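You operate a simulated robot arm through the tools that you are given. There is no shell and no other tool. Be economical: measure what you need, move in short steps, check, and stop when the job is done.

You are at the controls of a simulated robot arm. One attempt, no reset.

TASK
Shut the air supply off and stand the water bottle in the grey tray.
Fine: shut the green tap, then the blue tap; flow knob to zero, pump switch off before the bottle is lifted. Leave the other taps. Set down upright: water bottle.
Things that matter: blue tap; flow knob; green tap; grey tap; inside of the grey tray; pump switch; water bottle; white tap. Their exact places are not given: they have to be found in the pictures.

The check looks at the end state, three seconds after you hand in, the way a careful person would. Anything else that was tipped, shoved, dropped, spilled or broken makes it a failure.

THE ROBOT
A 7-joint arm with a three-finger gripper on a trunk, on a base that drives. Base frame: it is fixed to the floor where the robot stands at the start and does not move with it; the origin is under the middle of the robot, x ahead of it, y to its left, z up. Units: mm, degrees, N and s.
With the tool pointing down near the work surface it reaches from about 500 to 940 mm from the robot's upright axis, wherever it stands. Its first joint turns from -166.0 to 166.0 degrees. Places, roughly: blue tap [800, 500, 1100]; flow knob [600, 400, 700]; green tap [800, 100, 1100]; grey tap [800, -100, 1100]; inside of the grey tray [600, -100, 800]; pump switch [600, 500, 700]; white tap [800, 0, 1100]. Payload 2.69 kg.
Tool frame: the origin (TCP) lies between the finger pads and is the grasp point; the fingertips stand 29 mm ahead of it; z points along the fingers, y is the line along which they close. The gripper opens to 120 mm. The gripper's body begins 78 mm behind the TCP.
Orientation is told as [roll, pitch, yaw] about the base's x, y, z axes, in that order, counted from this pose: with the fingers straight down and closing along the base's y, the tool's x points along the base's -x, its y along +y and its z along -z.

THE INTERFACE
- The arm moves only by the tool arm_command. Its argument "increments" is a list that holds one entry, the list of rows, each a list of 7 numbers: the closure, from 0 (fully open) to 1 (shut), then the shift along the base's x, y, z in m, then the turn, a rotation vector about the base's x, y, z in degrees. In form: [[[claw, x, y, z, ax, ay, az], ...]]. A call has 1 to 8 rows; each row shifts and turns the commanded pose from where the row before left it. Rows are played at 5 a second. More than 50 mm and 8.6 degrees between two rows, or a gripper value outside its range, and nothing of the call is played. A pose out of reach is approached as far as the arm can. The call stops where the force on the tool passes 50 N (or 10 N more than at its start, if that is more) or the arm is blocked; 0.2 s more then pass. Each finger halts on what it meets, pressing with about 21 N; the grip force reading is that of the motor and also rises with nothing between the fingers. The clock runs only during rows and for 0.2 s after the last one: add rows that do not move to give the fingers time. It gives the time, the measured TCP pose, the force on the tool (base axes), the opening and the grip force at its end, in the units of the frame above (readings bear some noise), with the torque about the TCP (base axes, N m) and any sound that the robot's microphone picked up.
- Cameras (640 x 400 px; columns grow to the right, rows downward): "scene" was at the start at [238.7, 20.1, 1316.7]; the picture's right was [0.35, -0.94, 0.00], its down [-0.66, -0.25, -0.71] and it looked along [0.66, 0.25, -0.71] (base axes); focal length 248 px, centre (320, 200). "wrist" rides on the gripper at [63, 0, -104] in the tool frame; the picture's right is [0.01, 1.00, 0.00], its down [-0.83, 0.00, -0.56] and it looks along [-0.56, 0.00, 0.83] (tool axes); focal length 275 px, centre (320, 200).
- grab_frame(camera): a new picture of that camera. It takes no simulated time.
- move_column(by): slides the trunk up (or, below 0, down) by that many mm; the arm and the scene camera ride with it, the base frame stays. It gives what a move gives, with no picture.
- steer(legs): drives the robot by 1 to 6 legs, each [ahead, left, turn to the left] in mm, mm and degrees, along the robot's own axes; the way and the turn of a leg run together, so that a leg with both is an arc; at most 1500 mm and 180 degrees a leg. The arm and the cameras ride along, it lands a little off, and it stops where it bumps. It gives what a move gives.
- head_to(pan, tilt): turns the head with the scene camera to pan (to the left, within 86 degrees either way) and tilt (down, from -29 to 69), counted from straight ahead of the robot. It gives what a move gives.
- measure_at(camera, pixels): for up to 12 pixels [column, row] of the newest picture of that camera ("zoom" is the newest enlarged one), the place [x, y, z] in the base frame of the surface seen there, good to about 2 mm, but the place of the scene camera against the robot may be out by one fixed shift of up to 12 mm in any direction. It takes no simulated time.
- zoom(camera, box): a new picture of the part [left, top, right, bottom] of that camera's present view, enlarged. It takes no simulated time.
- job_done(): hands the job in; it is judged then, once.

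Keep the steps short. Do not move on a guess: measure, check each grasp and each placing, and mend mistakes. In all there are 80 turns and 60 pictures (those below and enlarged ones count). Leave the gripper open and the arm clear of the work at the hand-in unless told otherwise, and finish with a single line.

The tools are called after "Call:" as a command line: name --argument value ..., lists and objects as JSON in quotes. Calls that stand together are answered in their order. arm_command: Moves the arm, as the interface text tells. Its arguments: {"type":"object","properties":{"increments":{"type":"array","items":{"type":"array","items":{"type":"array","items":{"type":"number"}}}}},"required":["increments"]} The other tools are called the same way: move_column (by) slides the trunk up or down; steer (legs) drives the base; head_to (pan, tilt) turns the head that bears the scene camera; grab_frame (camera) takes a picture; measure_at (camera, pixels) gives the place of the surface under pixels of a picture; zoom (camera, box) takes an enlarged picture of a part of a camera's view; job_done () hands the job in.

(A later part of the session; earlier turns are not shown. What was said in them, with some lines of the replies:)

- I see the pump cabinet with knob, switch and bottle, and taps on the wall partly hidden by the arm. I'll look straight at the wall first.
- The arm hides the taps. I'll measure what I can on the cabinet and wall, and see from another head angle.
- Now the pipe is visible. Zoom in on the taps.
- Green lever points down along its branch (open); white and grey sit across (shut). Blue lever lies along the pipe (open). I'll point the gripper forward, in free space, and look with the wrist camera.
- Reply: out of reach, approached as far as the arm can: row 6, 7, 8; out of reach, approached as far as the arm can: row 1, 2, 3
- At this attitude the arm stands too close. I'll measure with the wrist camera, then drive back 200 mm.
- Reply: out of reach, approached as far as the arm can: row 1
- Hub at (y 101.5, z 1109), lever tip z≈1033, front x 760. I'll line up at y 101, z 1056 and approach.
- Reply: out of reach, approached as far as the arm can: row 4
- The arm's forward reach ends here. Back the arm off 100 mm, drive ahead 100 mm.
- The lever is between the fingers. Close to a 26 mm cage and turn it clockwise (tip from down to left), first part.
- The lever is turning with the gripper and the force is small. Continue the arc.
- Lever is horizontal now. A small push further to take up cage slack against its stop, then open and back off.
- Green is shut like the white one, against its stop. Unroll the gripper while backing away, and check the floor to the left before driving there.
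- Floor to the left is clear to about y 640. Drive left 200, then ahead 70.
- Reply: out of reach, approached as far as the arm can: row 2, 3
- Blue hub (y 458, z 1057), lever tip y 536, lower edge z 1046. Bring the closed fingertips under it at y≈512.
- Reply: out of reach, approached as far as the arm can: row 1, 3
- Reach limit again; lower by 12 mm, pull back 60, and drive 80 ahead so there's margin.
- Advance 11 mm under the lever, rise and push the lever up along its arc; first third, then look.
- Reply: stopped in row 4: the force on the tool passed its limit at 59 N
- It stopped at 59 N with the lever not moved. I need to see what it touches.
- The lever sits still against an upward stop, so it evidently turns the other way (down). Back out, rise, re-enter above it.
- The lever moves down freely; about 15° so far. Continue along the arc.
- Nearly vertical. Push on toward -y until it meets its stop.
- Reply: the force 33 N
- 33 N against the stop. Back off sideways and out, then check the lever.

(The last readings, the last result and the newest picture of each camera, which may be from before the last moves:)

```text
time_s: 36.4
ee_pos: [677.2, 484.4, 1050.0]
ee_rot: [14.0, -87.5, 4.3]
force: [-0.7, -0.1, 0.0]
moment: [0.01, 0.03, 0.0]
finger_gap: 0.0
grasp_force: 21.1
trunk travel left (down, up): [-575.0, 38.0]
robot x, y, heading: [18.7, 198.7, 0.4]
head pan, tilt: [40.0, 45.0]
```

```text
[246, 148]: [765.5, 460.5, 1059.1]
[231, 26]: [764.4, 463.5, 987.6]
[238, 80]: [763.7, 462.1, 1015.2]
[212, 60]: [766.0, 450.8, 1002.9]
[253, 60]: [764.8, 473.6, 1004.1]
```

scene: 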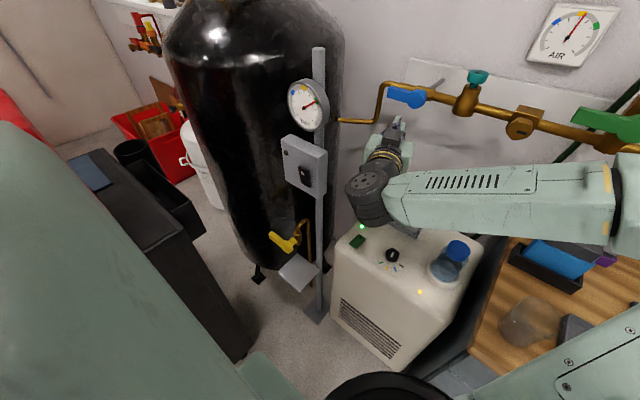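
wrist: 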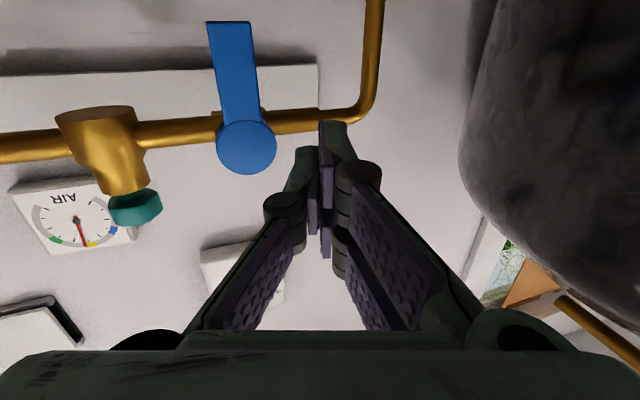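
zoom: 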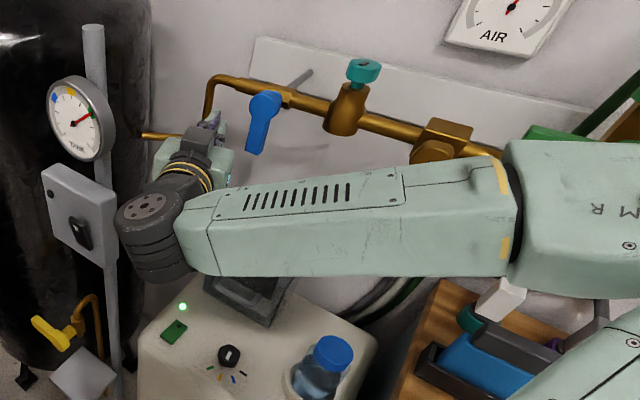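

Blue lever is vertical, across the pipe: shut. Now turn the tool down and go above the cabinet.

Call:
arm_command --increments '[[[1, 0, -0.01, 0.0, 0, 0, -8.5], [1, 0, -0.01, 0.0, 0, 0, -8.5], [1, 0, -0.01, 0, 0, 8.5, 0], [1, -0.01, -0.01, 0, 0, 8.5, 0], [1, -0.01, -0.01, 0, 0, 8.5, 0], [1, -0.01, -0.01, -0.01, 0, 8.5, 0], [1, -0.01, -0.01, -0.01, 0, 8.5, 0], [1, -0.01, -0.01, -0.01, 0, 8.5, 0]]]'

Call:
arm_command --increments '[[[1, -0.01, 0, -0.02, 0, 8.5, 0], [1, 0, 0, -0.02, 0, 8.5, 0], [1, 0, 0, -0.02, 0, 8.5, 0], [1, 0, 0, -0.02, 0, 8.5, 0], [1, 0, 0, 0, 0, 2.5, 0], [1, 0, 0, 0, 0, 0, 0]]]'

Call:
zoom --camera "wrist" --box '[80, 0, 560, 300]'

```text
time_s: 38.2
ee_pos: [630.2, 403.6, 1020.3]
ee_rot: [1.9, -36.4, -0.7]
force: [-0.1, 0.2, 0.4]
moment: [-0.01, 0.02, -0.01]
finger_gap: 0.0
grasp_force: 20.9
trunk travel left (down, up): [-575.0, 38.0]
robot x, y, heading: [19.8, 201.1, 0.3]
head pan, tilt: [40.0, 45.0]
```

```text
time_s: 39.6
ee_pos: [618.0, 404.5, 939.2]
ee_rot: [1.4, -0.1, -0.5]
force: [-0.7, 0.8, -0.3]
moment: [0.03, -0.01, -0.04]
finger_gap: 0.2
grasp_force: 20.4
trunk travel left (down, up): [-575.0, 38.0]
robot x, y, heading: [16.4, 201.1, -0.0]
head pan, tilt: [40.0, 45.0]
```

```text
1.33 times, centred on (320, 150) of wrist
```

zoom: 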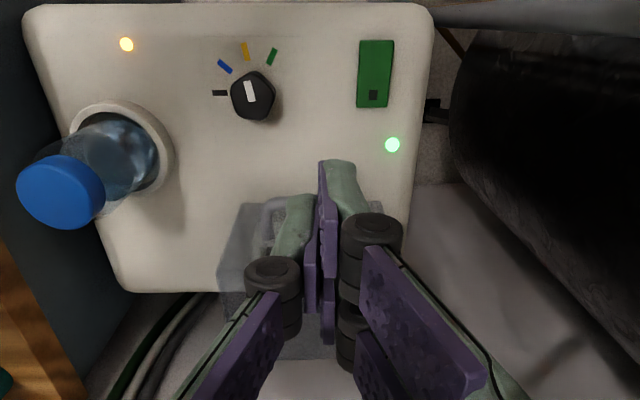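

Call:
measure_at --camera "zoom" --pixels '[[252, 95], [220, 93], [224, 66], [246, 51], [272, 56], [248, 84], [252, 100], [376, 50], [376, 65], [375, 80], [374, 98], [345, 75]]'

Call:
zoom --camera "wrist" --box '[220, 20, 400, 120]'

Call:
measure_at --camera "zoom" --pixels '[[150, 185], [120, 185], [180, 185], [150, 155], [150, 215]]'

```text
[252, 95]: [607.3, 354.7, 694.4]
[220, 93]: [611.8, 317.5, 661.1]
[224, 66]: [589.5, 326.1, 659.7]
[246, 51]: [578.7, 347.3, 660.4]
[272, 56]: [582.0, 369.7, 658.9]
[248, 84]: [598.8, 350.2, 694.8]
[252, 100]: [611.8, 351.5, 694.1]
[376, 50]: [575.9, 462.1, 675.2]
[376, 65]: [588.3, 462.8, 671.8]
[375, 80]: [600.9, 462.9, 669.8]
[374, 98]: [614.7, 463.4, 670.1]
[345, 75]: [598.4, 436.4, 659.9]
```

```text
3.56 times, centred on (310, 70) of wrist
```

zoom: 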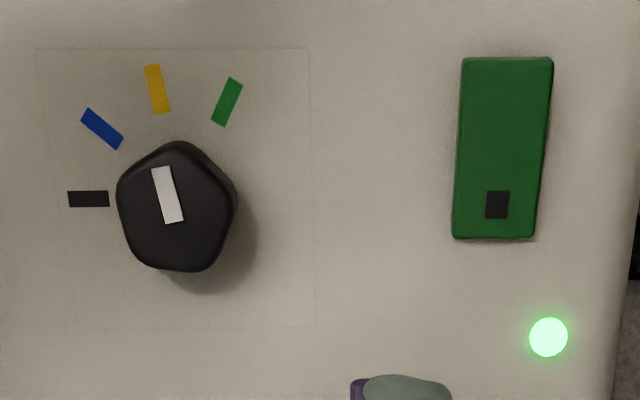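

```text
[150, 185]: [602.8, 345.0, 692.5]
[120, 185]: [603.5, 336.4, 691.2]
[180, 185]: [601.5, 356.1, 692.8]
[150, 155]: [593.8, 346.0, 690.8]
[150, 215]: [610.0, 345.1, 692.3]
```

Knob centre (607.5, 352.5), top z 693, its mark on yellow; black tick (zero) is about +85° (counter-clockwise from above). Switch: raised end at x 576, pressed end carries the mark at x 615. Go above the knob with the gripper open 70 mm.

Call:
arm_command --increments '[[[0.42, -0.005, -0.026, 0, -1.4, 0, 0.5], [0.42, -0.0055, -0.026, -0.04, 0, 0, 0], [0.42, 0, 0, -0.05, 0, 0, 0], [0.42, 0, 0, -0.05, 0, 0, 0], [0.42, 0, 0, -0.03, 0, 0, 0], [0.42, 0, 0, 0, 0, 0, 0]]]'

Call:
grab_frame --camera "wrist"

```text
time_s: 41.0
ee_pos: [606.8, 353.4, 768.2]
ee_rot: [0.2, -0.2, -0.1]
force: [-0.2, -0.6, 0.3]
moment: [0.0, 0.04, 0.01]
finger_gap: 69.7
grasp_force: 0.0
trunk travel left (down, up): [-575.0, 38.0]
robot x, y, heading: [19.2, 202.9, 0.2]
head pan, tilt: [40.0, 45.0]
```

```text
23 pictures are left
```

wrist: 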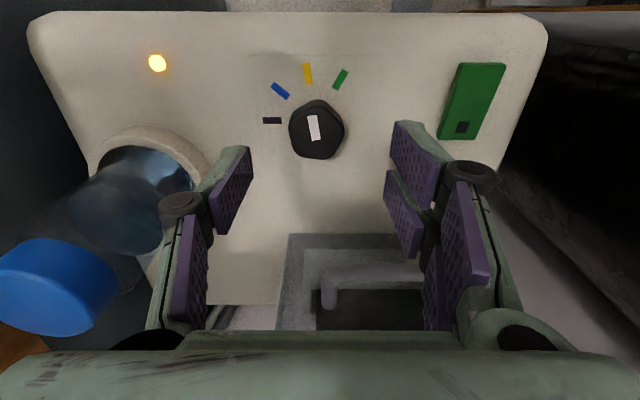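

Knob is centred. Descend to z≈694, close, and read.

Call:
arm_command --increments '[[[0.42, 0, -0.001, -0.04, 0, 0, 0], [0.42, 0, 0, -0.034, 0, 0, 0], [0.42, 0, 0, 0, 0, 0, 0], [0.8, 0, 0, 0, 0, 0, 0], [0.8, 0, 0, 0, 0, 0, 0], [0.8, 0, 0, 0, 0, 0, 0]]]'

```text
time_s: 42.4
ee_pos: [608.0, 350.3, 695.7]
ee_rot: [0.0, -0.2, -0.1]
force: [-0.3, -2.0, -1.4]
moment: [-0.1, -0.13, 0.0]
finger_gap: 38.8
grasp_force: 24.4
trunk travel left (down, up): [-575.0, 38.0]
robot x, y, heading: [16.2, 203.0, 0.4]
head pan, tilt: [40.0, 45.0]
```

Gripped at 38.8 mm. Turn counter-clockwise.

Call:
arm_command --increments '[[[0.8, 0, 0, 0, 0, 0, 8.5], [0.8, 0, 0, 0, 0, 0, 8.5], [0.8, 0, 0, 0, 0, 0, 8.5], [0.8, 0, 0, 0, 0, 0, 8.5], [0.8, 0, 0, 0, 0, 0, 0]]]'

Call:
arm_command --increments '[[[0.8, 0, 0, 0, 0, 0, 8.5], [0.8, 0, 0, 0, 0, 0, 8.5], [0.8, 0, 0, 0, 0, 0, 8.5], [0.8, 0, 0, 0, 0, 0, 8.5], [0.8, 0, 0, 0, 0, 0, 8.5], [0.8, 0, 0, 0, 0, 0, 8.5], [0.8, 0, 0, 0, 0, 0, 0]]]'

Call:
grab_frame --camera "wrist"

```text
time_s: 43.6
ee_pos: [609.5, 348.6, 695.7]
ee_rot: [0.0, 0.3, 34.0]
force: [-12.8, -20.0, -14.6]
moment: [-0.27, 0.08, -0.02]
finger_gap: 38.6
grasp_force: 44.8
trunk travel left (down, up): [-575.0, 38.0]
robot x, y, heading: [19.6, 201.8, 0.3]
head pan, tilt: [40.0, 45.0]
```

```text
time_s: 45.2
ee_pos: [611.8, 346.1, 695.4]
ee_rot: [0.0, 0.4, 76.4]
force: [6.3, -29.7, -9.8]
moment: [-0.63, -0.15, -0.05]
finger_gap: 38.6
grasp_force: 44.9
out of reach, approached as far as the arm can: row 6
trunk travel left (down, up): [-575.0, 38.0]
robot x, y, heading: [19.6, 202.2, 0.1]
head pan, tilt: [40.0, 45.0]
```

```text
22 pictures are left
```

wrist: 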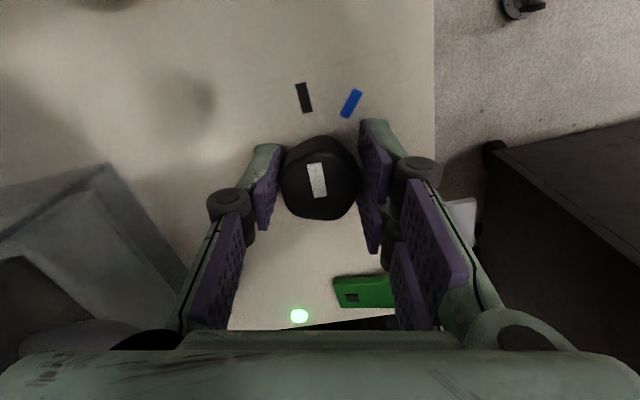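

The wrist ran to its limit at 76°; the mark is about 8–9° short of the black tick. Release, turn back 45°, recentre and regrip.

Call:
arm_command --increments '[[[0.5, 0, 0, 0, 0, 0, 0], [0.5, 0, 0, 0, 0, 0, 0], [0.42, 0, 0, 0, 0, 0, -8.5], [0.42, 0, 0, 0, 0, 0, -8.5], [0.42, 0, 0, 0, 0, 0, -8.5], [0.42, 0, 0, 0, 0, 0, -8.5], [0.42, 0, 0, 0, 0, 0, -8.5], [0.42, 0, 0, 0, 0, 0, 0]]]'

Call:
grab_frame --camera "wrist"

Call:
measure_at --camera "wrist" --pixels '[[320, 175], [340, 185], [300, 185]]'

```text
time_s: 47.0
ee_pos: [608.7, 351.7, 697.9]
ee_rot: [0.0, 0.0, 34.0]
force: [0.9, 0.2, 0.4]
moment: [0.01, 0.02, -0.02]
finger_gap: 69.3
grasp_force: 0.0
trunk travel left (down, up): [-575.0, 38.0]
robot x, y, heading: [16.7, 205.0, 0.1]
head pan, tilt: [40.0, 45.0]
```

```text
21 pictures are left
```

wrist: 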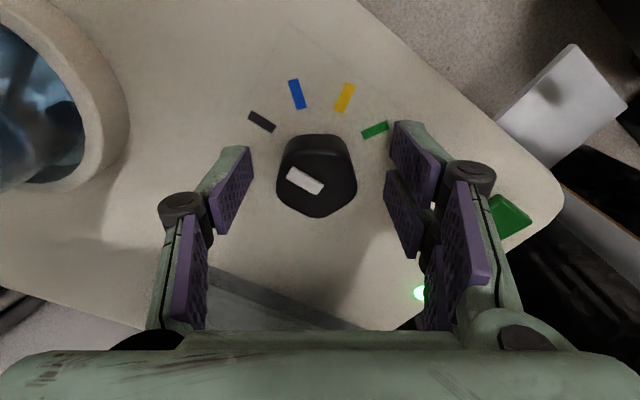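

```text
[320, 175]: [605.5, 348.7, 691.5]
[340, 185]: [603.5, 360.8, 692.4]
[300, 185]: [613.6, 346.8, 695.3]
```

Call:
zoom --camera "wrist" --box '[230, 60, 410, 230]'

```text
2.35 times, centred on (320, 145) of wrist
```

zoom: 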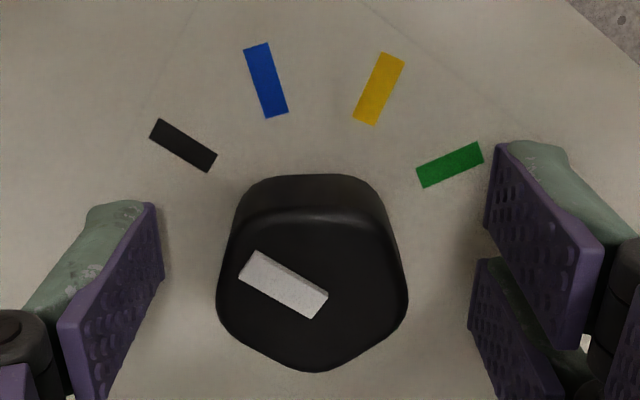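

Call:
measure_at --camera "zoom" --pixels '[[250, 268], [318, 304], [265, 276], [158, 131], [208, 161], [183, 146], [266, 80], [380, 90], [450, 165], [225, 285], [400, 285], [310, 362]]'

```text
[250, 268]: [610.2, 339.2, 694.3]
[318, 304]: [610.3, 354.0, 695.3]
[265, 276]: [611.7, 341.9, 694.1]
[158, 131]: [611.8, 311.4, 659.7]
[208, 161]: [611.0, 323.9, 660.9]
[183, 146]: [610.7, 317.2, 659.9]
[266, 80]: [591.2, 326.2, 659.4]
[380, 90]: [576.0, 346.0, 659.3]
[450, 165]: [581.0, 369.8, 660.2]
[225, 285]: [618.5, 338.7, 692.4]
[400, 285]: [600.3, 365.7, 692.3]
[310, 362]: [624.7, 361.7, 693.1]
```

The white mark runs exactly along -y at x 610–611, in line with the black tick (x 611): flow is at zero. Next: up, close, over to the raised end of the switch at (574, 463).

Call:
arm_command --increments '[[[0.42, 0, 0, 0.03, 0, 0, 0], [0.42, 0, 0, 0.04, 0, 0, 0], [1, -0.009, 0.03, 0, 0, 0, 8.5], [1, -0.009, 0.04, 0, 0, 0, 8.5], [1, -0.016, 0.041, 0, 0, 0, 8.5], [1, 0, 0, 0, 0, 0, 0], [1, 0, 0, 0, 0, 0, 0], [1, 0, 0, 0, 0, 0, 0]]]'

Call:
grab_frame --camera "wrist"

```text
time_s: 48.8
ee_pos: [576.1, 460.8, 764.5]
ee_rot: [0.0, -0.1, 59.5]
force: [0.8, -0.6, 0.2]
moment: [0.01, 0.01, -0.02]
finger_gap: 0.0
grasp_force: 21.8
trunk travel left (down, up): [-575.0, 38.0]
robot x, y, heading: [19.4, 198.8, 0.3]
head pan, tilt: [40.0, 45.0]
```

```text
19 pictures are left
```

wrist: 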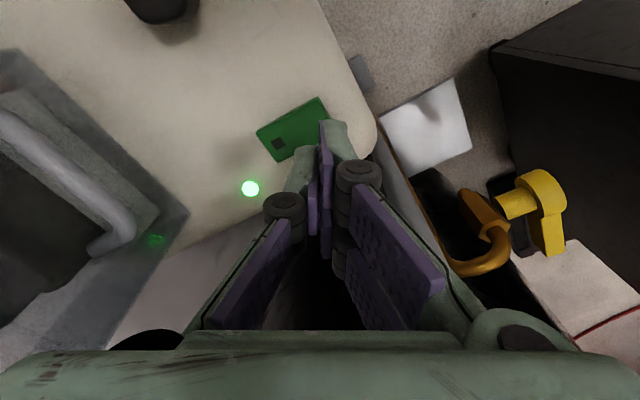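

Tips are over the switch's raised end. Descend and press gently.

Call:
arm_command --increments '[[[1, -0.001, 0.001, -0.04, 0, 0, 0], [1, 0, 0, -0.014, 0, 0, 0], [1, 0, 0, -0.004, 0, 0, 0], [1, 0, 0, -0.003, 0, 0, 0], [1, 0, 0, -0.003, 0, 0, 0], [1, 0, 0, 0, 0, 0, 0]]]'

Call:
grab_frame --camera "wrist"

```text
time_s: 50.2
ee_pos: [574.0, 464.1, 702.3]
ee_rot: [0.0, 0.0, 59.6]
force: [0.8, -0.5, 0.0]
moment: [0.01, -0.06, 0.0]
finger_gap: 0.1
grasp_force: 20.5
trunk travel left (down, up): [-575.0, 38.0]
robot x, y, heading: [18.3, 201.6, 0.5]
head pan, tilt: [40.0, 45.0]
```

```text
18 pictures are left
```

wrist: 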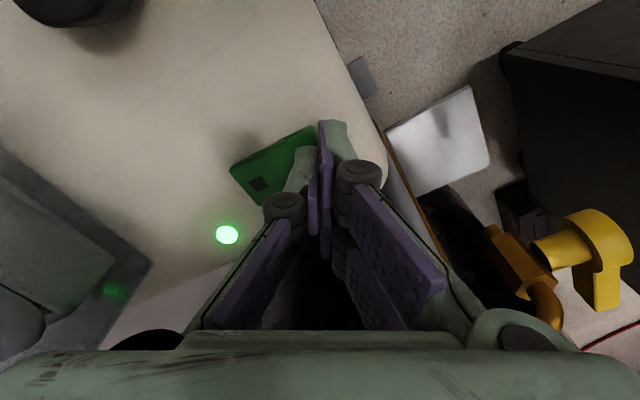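

Still no contact force and the lamp is on. Press on a few mm.

Call:
arm_command --increments '[[[1, 0, 0, -0.003, 0, 0, 0], [1, 0, 0, -0.003, 0, 0, 0], [1, 0, 0, -0.003, 0, 0, 0], [1, 0, 0, 0, 0, 0, 0]]]'

Call:
arm_command --increments '[[[1, 0, 0, 0.03, 0, 0, 0], [1, 0, 0, 0.04, 0, 0, 0], [1, 0.02, -0.02, 0.03, 0, 0, -8.5], [1, 0, 0, 0, 0, 0, -8.5], [1, 0, 0, 0, 0, 0, -8.5], [1, 0, 0, 0, 0, 0, -8.5], [1, 0, 0, 0, 0, 0, 0]]]'

Call:
grab_frame --camera "wrist"

```text
time_s: 51.2
ee_pos: [574.8, 462.2, 695.0]
ee_rot: [0.0, -0.2, 59.5]
force: [-2.7, -2.0, 19.1]
moment: [0.07, -0.16, -0.01]
finger_gap: 0.0
grasp_force: 20.4
trunk travel left (down, up): [-575.0, 38.0]
robot x, y, heading: [22.7, 200.9, 0.2]
head pan, tilt: [40.0, 45.0]
```

```text
time_s: 52.8
ee_pos: [594.2, 444.9, 792.7]
ee_rot: [0.0, -0.1, 25.4]
force: [-0.4, -0.2, -0.9]
moment: [-0.01, 0.02, -0.03]
finger_gap: 0.0
grasp_force: 20.7
trunk travel left (down, up): [-575.0, 38.0]
robot x, y, heading: [16.5, 205.6, 0.5]
head pan, tilt: [40.0, 45.0]
```

```text
17 pictures are left
```

wrist: 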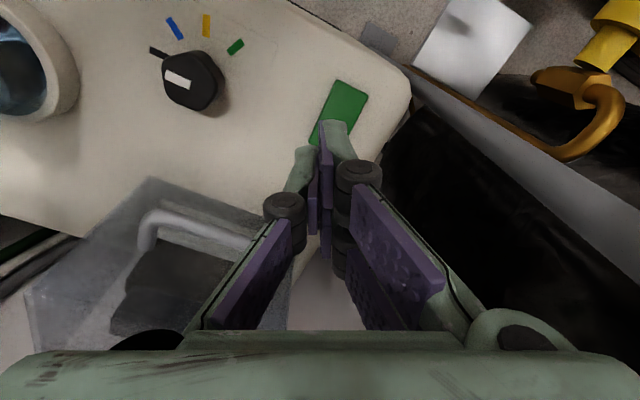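

The press met 19 N. Go up and over toward the bottle with the gripper opening, then check the switch lamp and the bottle from there.

Call:
arm_command --increments '[[[0.5, 0, -0.03, 0.04, 0, 0, -8.5], [0.4, 0, -0.04, 0.04, 0, 0, -8.5], [0.3, 0, -0.04, 0.04, 0, 0, -8.4], [0.2, 0, -0.04, 0.02, 0, 0, 0], [0.2, 0, 0, 0, 0, 0, 0]]]'

Call:
grab_frame --camera "wrist"

```text
refused: row 2 steps farther than a row can; nothing moved
```

```text
16 pictures are left
```

wrist: 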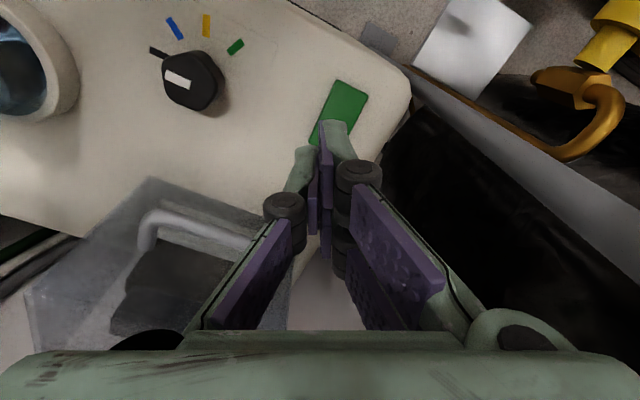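

Step too long (40+40 mm); smaller steps.

Call:
arm_command --increments '[[[0.5, 0, -0.01, 0.04, 0, 0, -8.4], [0.4, 0, -0.02, 0.04, 0, 0, -8.4], [0.3, 0, -0.03, 0.03, 0, 0, -8.4], [0.2, 0, -0.045, 0, 0, 0, 0], [0.2, 0, -0.045, 0, 0, 0, 0], [0.2, 0, 0, 0, 0, 0, 0]]]'

Call:
grab_frame --camera "wrist"

```text
time_s: 54.2
ee_pos: [592.7, 292.5, 903.6]
ee_rot: [0.0, -0.2, 0.3]
force: [-0.3, -0.7, -0.5]
moment: [0.03, -0.01, 0.0]
finger_gap: 95.1
grasp_force: 0.0
trunk travel left (down, up): [-575.0, 38.0]
robot x, y, heading: [17.6, 202.8, -0.1]
head pan, tilt: [40.0, 45.0]
```

```text
15 pictures are left
```

wrist: 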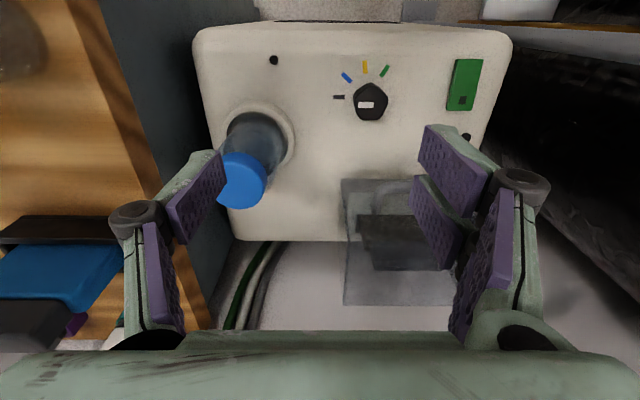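

Both lamps are dark: pump is off. Measure the bottle.

Call:
measure_at --camera "wrist" --pixels '[[242, 190], [223, 185], [262, 180], [242, 158], [253, 140], [240, 140], [272, 140], [255, 105], [290, 145], [235, 205], [258, 160], [225, 140]]'

Call:
zoom --camera "scene" --box '[320, 200, 640, 400]'

```text
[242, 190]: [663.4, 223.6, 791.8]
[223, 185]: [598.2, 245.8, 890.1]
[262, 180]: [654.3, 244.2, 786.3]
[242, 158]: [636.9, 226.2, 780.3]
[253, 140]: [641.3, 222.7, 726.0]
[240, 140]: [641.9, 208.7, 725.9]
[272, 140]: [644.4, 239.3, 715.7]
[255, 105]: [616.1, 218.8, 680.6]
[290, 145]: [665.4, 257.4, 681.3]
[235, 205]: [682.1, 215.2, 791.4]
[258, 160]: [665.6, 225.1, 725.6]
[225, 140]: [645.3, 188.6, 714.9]
```

```text
2.00 times, centred on (480, 300) of scene
```

zoom: 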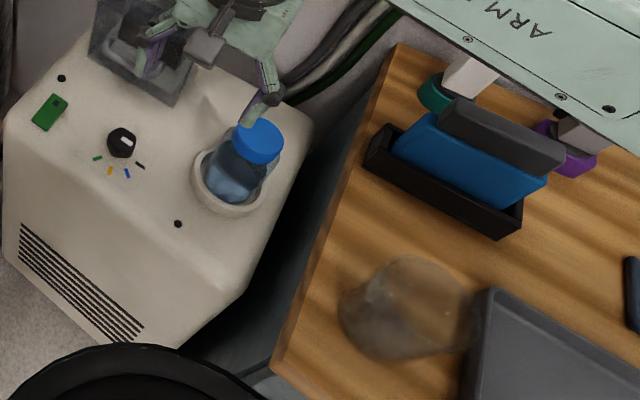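

Call:
zoom --camera "scene" --box '[405, 250, 485, 310]'

```text
6.67 times, centred on (445, 280) of scene
```

zoom: 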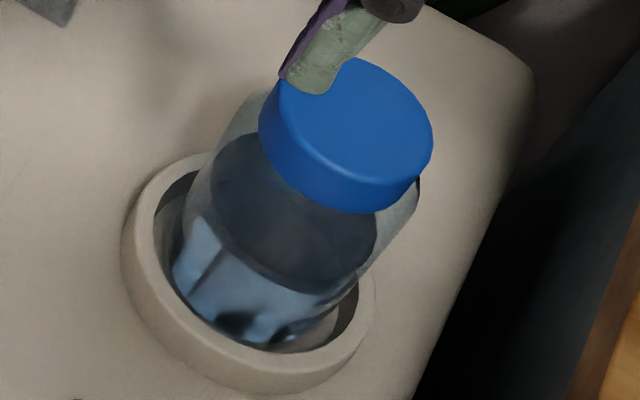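

Call:
measure_at --camera "zoom" --pixels '[[350, 120], [290, 90], [425, 130], [345, 180], [375, 205], [300, 185], [240, 140], [408, 210], [300, 240], [200, 230], [150, 230], [245, 365]]'

```text
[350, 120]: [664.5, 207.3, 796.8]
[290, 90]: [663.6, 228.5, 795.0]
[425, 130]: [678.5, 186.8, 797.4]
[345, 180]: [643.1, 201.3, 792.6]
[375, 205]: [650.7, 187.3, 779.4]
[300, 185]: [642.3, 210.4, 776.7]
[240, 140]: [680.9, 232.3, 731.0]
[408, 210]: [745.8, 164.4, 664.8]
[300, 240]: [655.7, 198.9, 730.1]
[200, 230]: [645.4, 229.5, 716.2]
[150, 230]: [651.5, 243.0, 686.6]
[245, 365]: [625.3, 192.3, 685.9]
```

Bottle centre ≈ (659, 222), straight wall below a ~45 mm cap, cap top z 791. Move over it, staying high, and check.

Call:
arm_command --increments '[[[0.2, 0.033, -0.035, 0, 0, 0, 0], [0.2, 0.033, -0.035, 0, 0, 0, 0], [0.2, 0, 0, -0.03, 0, 0, 0], [0.2, 0, 0, -0.02, 0, 0, 0], [0.2, 0, 0, 0, 0, 0, 0]]]'

Call:
grab_frame --camera "wrist"

Call:
measure_at --camera "wrist" --pixels '[[318, 215], [295, 205], [341, 205], [318, 190], [318, 240], [150, 180], [200, 100], [280, 130], [355, 130]]'

```text
time_s: 55.4
ee_pos: [661.2, 222.6, 857.1]
ee_rot: [0.0, -0.1, 0.3]
force: [0.1, 0.1, 0.3]
moment: [-0.02, 0.01, 0.03]
finger_gap: 96.1
grasp_force: 0.0
trunk travel left (down, up): [-575.0, 38.0]
robot x, y, heading: [20.9, 204.9, 0.3]
head pan, tilt: [40.0, 45.0]
```

```text
12 pictures are left
```

wrist: 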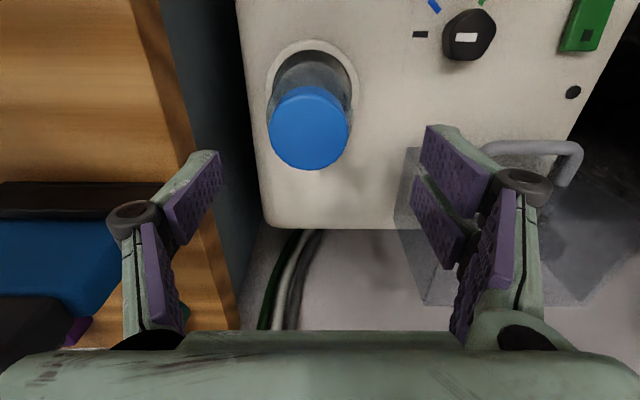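

```text
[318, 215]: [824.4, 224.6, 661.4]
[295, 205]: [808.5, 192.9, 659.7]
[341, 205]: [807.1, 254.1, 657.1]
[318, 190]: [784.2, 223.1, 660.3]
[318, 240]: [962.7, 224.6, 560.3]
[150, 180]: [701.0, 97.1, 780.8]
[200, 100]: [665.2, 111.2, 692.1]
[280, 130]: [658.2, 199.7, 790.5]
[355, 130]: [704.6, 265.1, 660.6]
```

Call:
measure_at --camera "wrist" --pixels '[[308, 130], [272, 130], [344, 130], [308, 92], [308, 163], [270, 90], [352, 90], [311, 60]]'

```text
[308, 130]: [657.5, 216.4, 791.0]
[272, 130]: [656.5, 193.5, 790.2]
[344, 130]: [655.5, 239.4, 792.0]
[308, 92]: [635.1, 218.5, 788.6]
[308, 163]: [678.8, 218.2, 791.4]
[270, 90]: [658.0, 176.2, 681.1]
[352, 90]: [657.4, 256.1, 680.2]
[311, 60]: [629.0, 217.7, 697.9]
```

Centre (656.5, 216.5). Shift -4.5, -6 mm and descend to z≈732.

Call:
arm_command --increments '[[[0.2, -0.0045, -0.006, 0, 0, 0, 0], [0.2, 0, 0, -0.04, 0, 0, 0], [0.2, 0, 0, -0.04, 0, 0, 0], [0.2, 0, 0, -0.03, 0, 0, 0], [0.2, 0, 0, -0.015, 0, 0, 0], [0.2, 0, 0, 0, 0, 0, 0]]]'

Call:
arm_command --increments '[[[0.6, 0, 0, 0, 0, 0, 0], [0.6, 0, 0, 0, 0, 0, 0], [0.6, 0, 0, 0, 0, 0, 0], [0.6, 0, 0, 0, 0, 0, 0], [0.6, 0, 0, 0, 0, 0, 0]]]'

Call:
grab_frame --camera "wrist"

```text
time_s: 56.8
ee_pos: [658.6, 216.6, 727.4]
ee_rot: [0.0, -0.3, 0.3]
force: [-0.4, -0.3, 1.0]
moment: [0.03, -0.04, 0.03]
finger_gap: 96.0
grasp_force: 0.0
trunk travel left (down, up): [-575.0, 38.0]
robot x, y, heading: [15.8, 205.8, 0.3]
head pan, tilt: [40.0, 45.0]
```

```text
time_s: 58.0
ee_pos: [656.9, 217.2, 726.9]
ee_rot: [0.0, -0.2, 0.2]
force: [0.4, -1.2, 1.8]
moment: [-0.1, -0.01, 0.04]
finger_gap: 63.6
grasp_force: 21.1
trunk travel left (down, up): [-575.0, 38.0]
robot x, y, heading: [17.3, 201.5, 0.3]
head pan, tilt: [40.0, 45.0]
```

```text
11 pictures are left
```

wrist: 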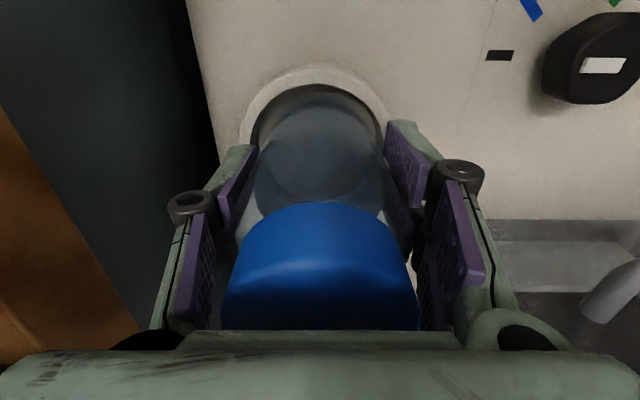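

Gripped at 63.6 mm. Lift slowly.

Call:
arm_command --increments '[[[0.6, 0, 0, 0.01, 0, 0, 0], [0.6, 0, 0, 0.02, 0, 0, 0], [0.6, 0, 0, 0.03, 0, 0, 0], [0.6, 0, 0, 0.03, 0, 0, 0], [0.6, 0, 0, 0.03, 0, 0, 0], [0.6, 0, 0, 0.03, 0, 0, 0], [0.6, 0, 0, 0.03, 0, 0, 0], [0.6, 0, 0, 0.03, 0, 0, 0]]]'

Call:
arm_command --increments '[[[0.6, 0, 0, 0.03, 0, 0, 0], [0.6, 0, 0, 0.02, 0, 0, 0], [0.6, 0, 0, 0, 0, 0, 0]]]'

Call:
head_to --pan 0 --tilt 50

Call:
grab_frame --camera "scene"

```text
time_s: 59.8
ee_pos: [656.0, 215.9, 938.9]
ee_rot: [0.0, -0.1, 0.2]
force: [0.3, 0.1, -2.3]
moment: [0.0, -0.01, 0.02]
finger_gap: 63.3
grasp_force: 20.9
trunk travel left (down, up): [-575.0, 38.0]
robot x, y, heading: [20.4, 200.6, 0.4]
head pan, tilt: [40.0, 45.0]
```

```text
time_s: 60.6
ee_pos: [654.8, 219.0, 988.7]
ee_rot: [0.0, -0.1, 0.2]
force: [0.6, -0.2, -2.5]
moment: [0.01, 0.02, -0.01]
finger_gap: 63.5
grasp_force: 20.8
trunk travel left (down, up): [-575.0, 38.0]
robot x, y, heading: [18.6, 203.5, 0.2]
head pan, tilt: [40.0, 45.0]
```

```text
time_s: 61.7
ee_pos: [655.0, 218.3, 987.6]
ee_rot: [0.0, 0.0, 0.3]
force: [0.1, 0.5, -2.6]
moment: [0.01, 0.01, 0.02]
finger_gap: 63.2
grasp_force: 21.2
trunk travel left (down, up): [-575.0, 38.0]
robot x, y, heading: [16.9, 201.9, 0.3]
head pan, tilt: [0.0, 50.0]
```

```text
10 pictures are left
```

scene: 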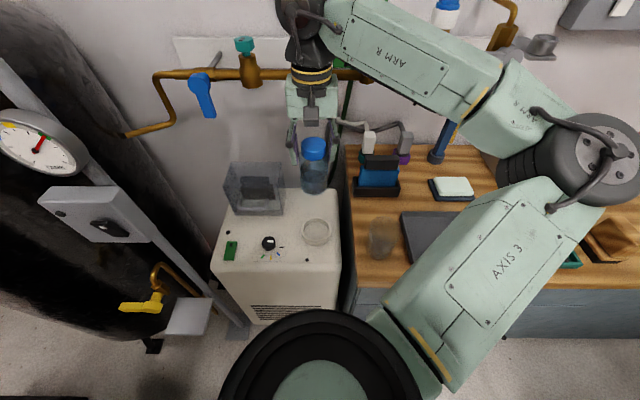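

Bottle held upright. Measure its bottom, the cup and the tray.

Call:
measure_at --camera "scene" --pixels '[[313, 150], [313, 170], [313, 186], [313, 191], [314, 231], [381, 222], [381, 240], [402, 213], [411, 262], [430, 235], [420, 225], [396, 240]]'

Call:
arm_command --increments '[[[0.6, -0.01, -0.04, 0, 0, 0, 0], [0.6, -0.015, -0.045, 0, 0, 0, 0], [0.6, -0.015, -0.045, 0, 0, 0, 0], [0.6, -0.015, -0.045, 0, 0, 0, 0], [0.6, -0.015, -0.045, 0, 0, 0, 0], [0.6, -0.015, -0.045, 0, 0, 0, 0], [0.6, -0.01, -0.03, 0, 0, 0, 0], [0.6, 0, 0, 0, 0, 0, 0]]]'

Call:
grab_frame --camera "wrist"

Call:
grab_frame --camera "scene"

```text
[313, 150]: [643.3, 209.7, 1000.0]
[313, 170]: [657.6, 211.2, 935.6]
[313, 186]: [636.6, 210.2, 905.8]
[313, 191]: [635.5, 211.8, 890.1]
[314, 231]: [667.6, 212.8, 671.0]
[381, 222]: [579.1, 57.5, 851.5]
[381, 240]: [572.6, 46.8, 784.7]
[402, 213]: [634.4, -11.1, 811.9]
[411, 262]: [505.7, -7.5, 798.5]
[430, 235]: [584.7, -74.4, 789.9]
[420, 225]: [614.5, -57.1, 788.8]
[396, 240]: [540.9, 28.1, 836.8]
```

```text
time_s: 63.5
ee_pos: [563.1, -79.4, 988.3]
ee_rot: [-0.1, -0.1, 0.2]
force: [-0.1, 0.2, -1.4]
moment: [0.0, -0.01, -0.01]
finger_gap: 63.1
grasp_force: 21.1
trunk travel left (down, up): [-575.0, 38.0]
robot x, y, heading: [20.8, 205.3, 0.4]
head pan, tilt: [0.0, 50.0]
```

```text
9 pictures are left
```

wrist: 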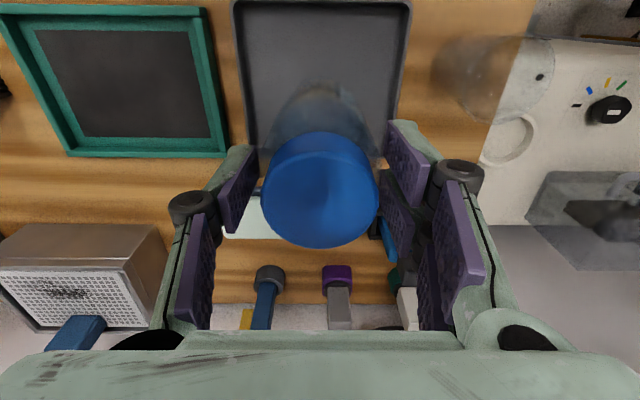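

```text
8 pictures are left
```

scene: 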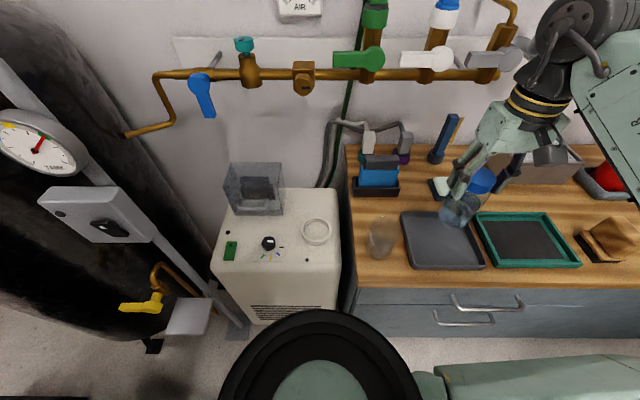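

The bottle sits lower in the fingers than when gripped; check how far it has slipped.

Call:
measure_at --camera "wrist" --pixels '[[320, 200], [320, 150], [320, 235], [270, 190], [370, 190], [320, 60], [255, 60], [385, 60], [320, 10], [245, 100], [320, 110]]'

Call:
measure_at --camera "scene" --pixels '[[480, 180], [458, 215], [452, 224], [446, 221], [440, 245], [403, 214], [408, 267], [482, 266], [475, 215], [470, 250]]'

```text
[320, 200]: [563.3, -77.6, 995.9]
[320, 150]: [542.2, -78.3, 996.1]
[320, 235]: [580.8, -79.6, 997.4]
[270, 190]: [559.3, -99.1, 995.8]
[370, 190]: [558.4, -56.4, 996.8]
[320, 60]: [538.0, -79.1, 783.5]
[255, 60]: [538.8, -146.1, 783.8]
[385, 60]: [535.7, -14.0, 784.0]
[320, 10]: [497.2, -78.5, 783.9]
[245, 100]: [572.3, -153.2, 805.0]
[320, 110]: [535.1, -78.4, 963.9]
```

```text
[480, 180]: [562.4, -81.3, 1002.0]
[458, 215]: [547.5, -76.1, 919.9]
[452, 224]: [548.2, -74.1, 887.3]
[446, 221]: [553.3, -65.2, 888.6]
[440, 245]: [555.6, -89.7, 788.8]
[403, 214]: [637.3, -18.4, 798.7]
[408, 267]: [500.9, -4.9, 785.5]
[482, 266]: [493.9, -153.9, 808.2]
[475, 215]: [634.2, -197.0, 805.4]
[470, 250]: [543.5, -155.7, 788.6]
```

It slid until the fingers now hold the upper wall (cap top 8 mm above TCP) – bottom ≈ 870. It hangs over the tray centre (floor z 784). Lower without delay, slow at the end, watching the force.

Call:
arm_command --increments '[[[0.6, 0, 0, -0.025, 0, 0, 0], [0.6, 0, 0, -0.025, 0, 0, 0], [0.6, 0, 0, -0.015, 0, 0, 0], [0.6, 0, 0, -0.005, 0, 0, 0], [0.6, 0, 0, 0, 0, 0, 0]]]'

Call:
zoom --camera "scene" --box '[390, 150, 510, 290]'

Call:
grab_frame --camera "wrist"

Call:
measure_at --camera "wrist" --pixels '[[320, 190], [320, 150], [320, 225]]'

```text
time_s: 64.7
ee_pos: [562.8, -78.5, 919.9]
ee_rot: [0.0, -0.1, 0.2]
force: [1.0, 0.1, -2.2]
moment: [0.0, -0.05, -0.02]
finger_gap: 63.6
grasp_force: 21.0
trunk travel left (down, up): [-575.0, 38.0]
robot x, y, heading: [18.9, 199.6, 0.3]
head pan, tilt: [0.0, 50.0]
```

```text
2.86 times, centred on (450, 220) of scene
```

zoom: 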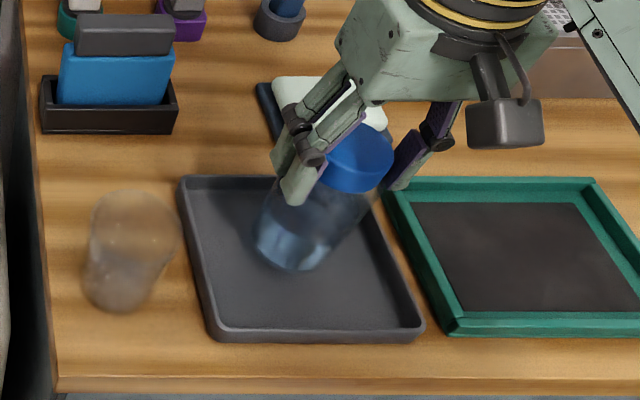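

```text
6 pictures are left
```

wrist: 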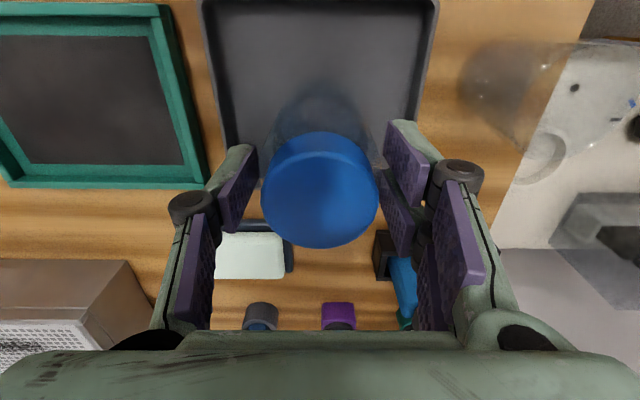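

```text
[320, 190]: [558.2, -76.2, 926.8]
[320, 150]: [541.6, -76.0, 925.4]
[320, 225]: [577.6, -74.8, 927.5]
```

No further slip (cap top still TCP+7). Lower in small steps till it touches.

Call:
arm_command --increments '[[[0.6, 0, 0, -0.005, 0, 0, 0], [0.6, 0, 0, -0.004, 0, 0, 0], [0.6, 0, 0, -0.003, 0, 0, 0], [0.6, 0, 0, 0, 0, 0, 0]]]'

Call:
arm_command --increments '[[[0.6, 0, 0, -0.003, 0, 0, 0], [0.6, 0, 0, -0.003, 0, 0, 0], [0.6, 0, 0, 0, 0, 0, 0]]]'

```text
time_s: 65.7
ee_pos: [561.1, -79.3, 906.8]
ee_rot: [0.0, 0.0, 0.3]
force: [0.1, 0.5, -1.9]
moment: [-0.01, 0.0, -0.03]
finger_gap: 63.3
grasp_force: 20.8
trunk travel left (down, up): [-575.0, 38.0]
robot x, y, heading: [22.3, 200.5, 0.3]
head pan, tilt: [0.0, 50.0]
```

```text
time_s: 66.5
ee_pos: [560.7, -77.8, 902.5]
ee_rot: [0.0, -0.2, 0.1]
force: [-0.3, -1.1, -3.2]
moment: [0.01, 0.01, 0.01]
finger_gap: 63.4
grasp_force: 21.0
trunk travel left (down, up): [-575.0, 38.0]
robot x, y, heading: [16.1, 204.3, 0.2]
head pan, tilt: [0.0, 50.0]
```

Call:
arm_command --increments '[[[0.6, 0, 0, -0.003, 0, 0, 0], [0.6, 0, 0, -0.003, 0, 0, 0], [0.6, 0, 0, 0, 0, 0, 0]]]'

Call:
zoom --camera "scene" --box '[390, 150, 510, 290]'

Call:
measure_at --camera "zoom" --pixels '[[360, 165], [290, 250], [285, 265], [280, 275], [275, 285], [290, 285]]'

```text
time_s: 67.3
ee_pos: [561.0, -77.6, 896.5]
ee_rot: [0.0, -0.2, 0.3]
force: [0.2, 4.2, 15.2]
moment: [0.14, -0.08, 0.07]
finger_gap: 63.6
grasp_force: 21.4
trunk travel left (down, up): [-575.0, 38.0]
robot x, y, heading: [20.4, 203.0, 0.4]
head pan, tilt: [0.0, 50.0]
```

```text
2.86 times, centred on (450, 220) of scene
```

zoom: 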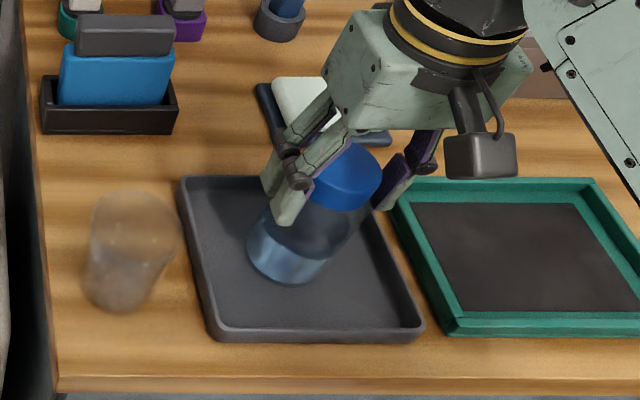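

```text
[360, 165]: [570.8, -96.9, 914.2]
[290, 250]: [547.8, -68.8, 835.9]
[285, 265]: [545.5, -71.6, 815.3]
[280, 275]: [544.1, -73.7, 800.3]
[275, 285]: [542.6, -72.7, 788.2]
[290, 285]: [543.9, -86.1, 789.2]
```

It stands on the tray floor (15 N up). Ease 1 mm, open evenly, and rise.

Call:
arm_command --increments '[[[0.6, 0, 0, 0.001, 0, 0, 0], [0.4, 0, 0, 0, 0, 0, 0], [0.2, 0, 0, 0, 0, 0, 0], [0.1, 0, 0, 0, 0, 0, 0], [0.1, 0, 0, 0, 0, 0, 0], [0.1, 0, 0, 0, 0, 0, 0]]]'

Call:
arm_command --increments '[[[0.1, 0, 0, 0.02, 0, 0, 0], [0.1, 0, 0, 0.03, 0, 0, 0], [0.1, 0, 0, 0.04, 0, 0, 0], [0.1, 0, 0, 0.04, 0, 0, 0], [0, 0, 0, 0.04, 0, 0, 0], [0, 0, 0, 0, 0, 0, 0]]]'

Call:
grab_frame --camera "scene"

Call:
grab_frame --camera "wrist"

```text
time_s: 68.7
ee_pos: [559.7, -78.0, 897.2]
ee_rot: [0.0, -0.1, 0.4]
force: [-0.2, -0.2, -0.9]
moment: [0.02, 0.01, 0.01]
finger_gap: 108.0
grasp_force: 0.0
trunk travel left (down, up): [-575.0, 38.0]
robot x, y, heading: [14.8, 200.3, 0.1]
head pan, tilt: [0.0, 50.0]
```

```text
time_s: 70.1
ee_pos: [561.0, -77.2, 1064.7]
ee_rot: [0.1, -0.1, 0.3]
force: [0.1, -0.8, -0.1]
moment: [-0.03, 0.0, 0.0]
finger_gap: 120.2
grasp_force: 0.1
trunk travel left (down, up): [-575.0, 38.0]
robot x, y, heading: [20.3, 201.7, 0.4]
head pan, tilt: [0.0, 50.0]
```

```text
4 pictures are left
```

scene: 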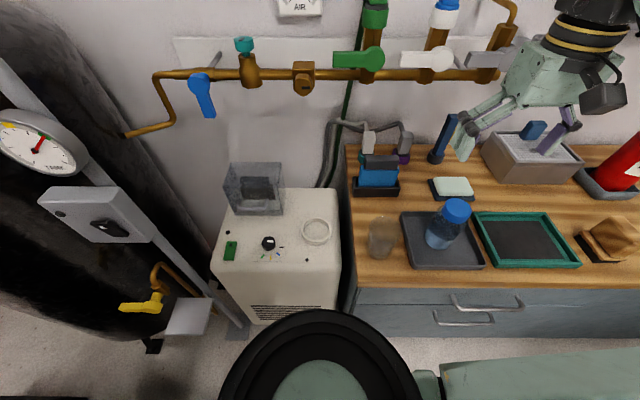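

```text
3 pictures are left
```

wrist: 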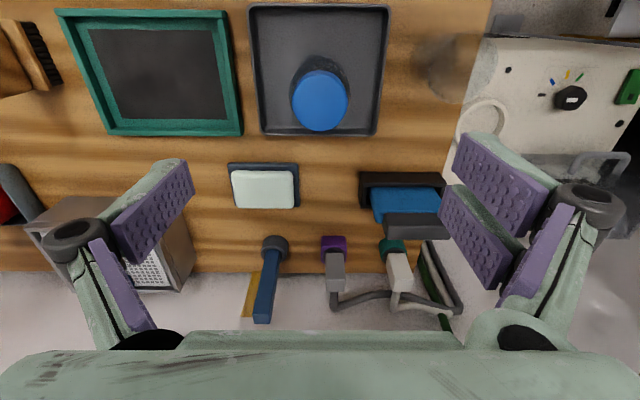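

The bottle stands upright in the grey tray; nothing else moved. One last look at the taps and gauge.

Call:
head_to --pan 10 --tilt 20

Call:
zoom --camera "scene" --box '[130, 120, 510, 358]'

```text
time_s: 71.0
ee_pos: [561.6, -78.0, 1063.9]
ee_rot: [0.0, -0.1, 0.3]
force: [-0.1, 0.0, -0.1]
moment: [0.01, 0.02, -0.02]
finger_gap: 120.0
grasp_force: 0.1
trunk travel left (down, up): [-575.0, 38.0]
robot x, y, heading: [18.0, 203.6, 0.2]
head pan, tilt: [10.0, 20.0]
```

```text
1.68 times, centred on (320, 239) of scene
```

zoom: 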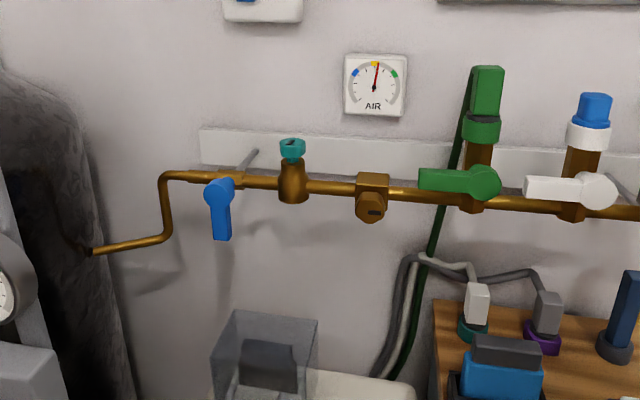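

Green and blue taps are both shut against their stops, white and grey were not touched, and the gripper is open and clear. The gauge needle hasn't moved, which fits air trapped between the shut taps. Handing in.

Call:
job_done

```text
The job is handed in.
```

I shut the green tap, then the blue tap, set the flow knob to zero, switched the pump off, and stood the water bottle upright in the grey tray; the AIR gauge still shows pressure.
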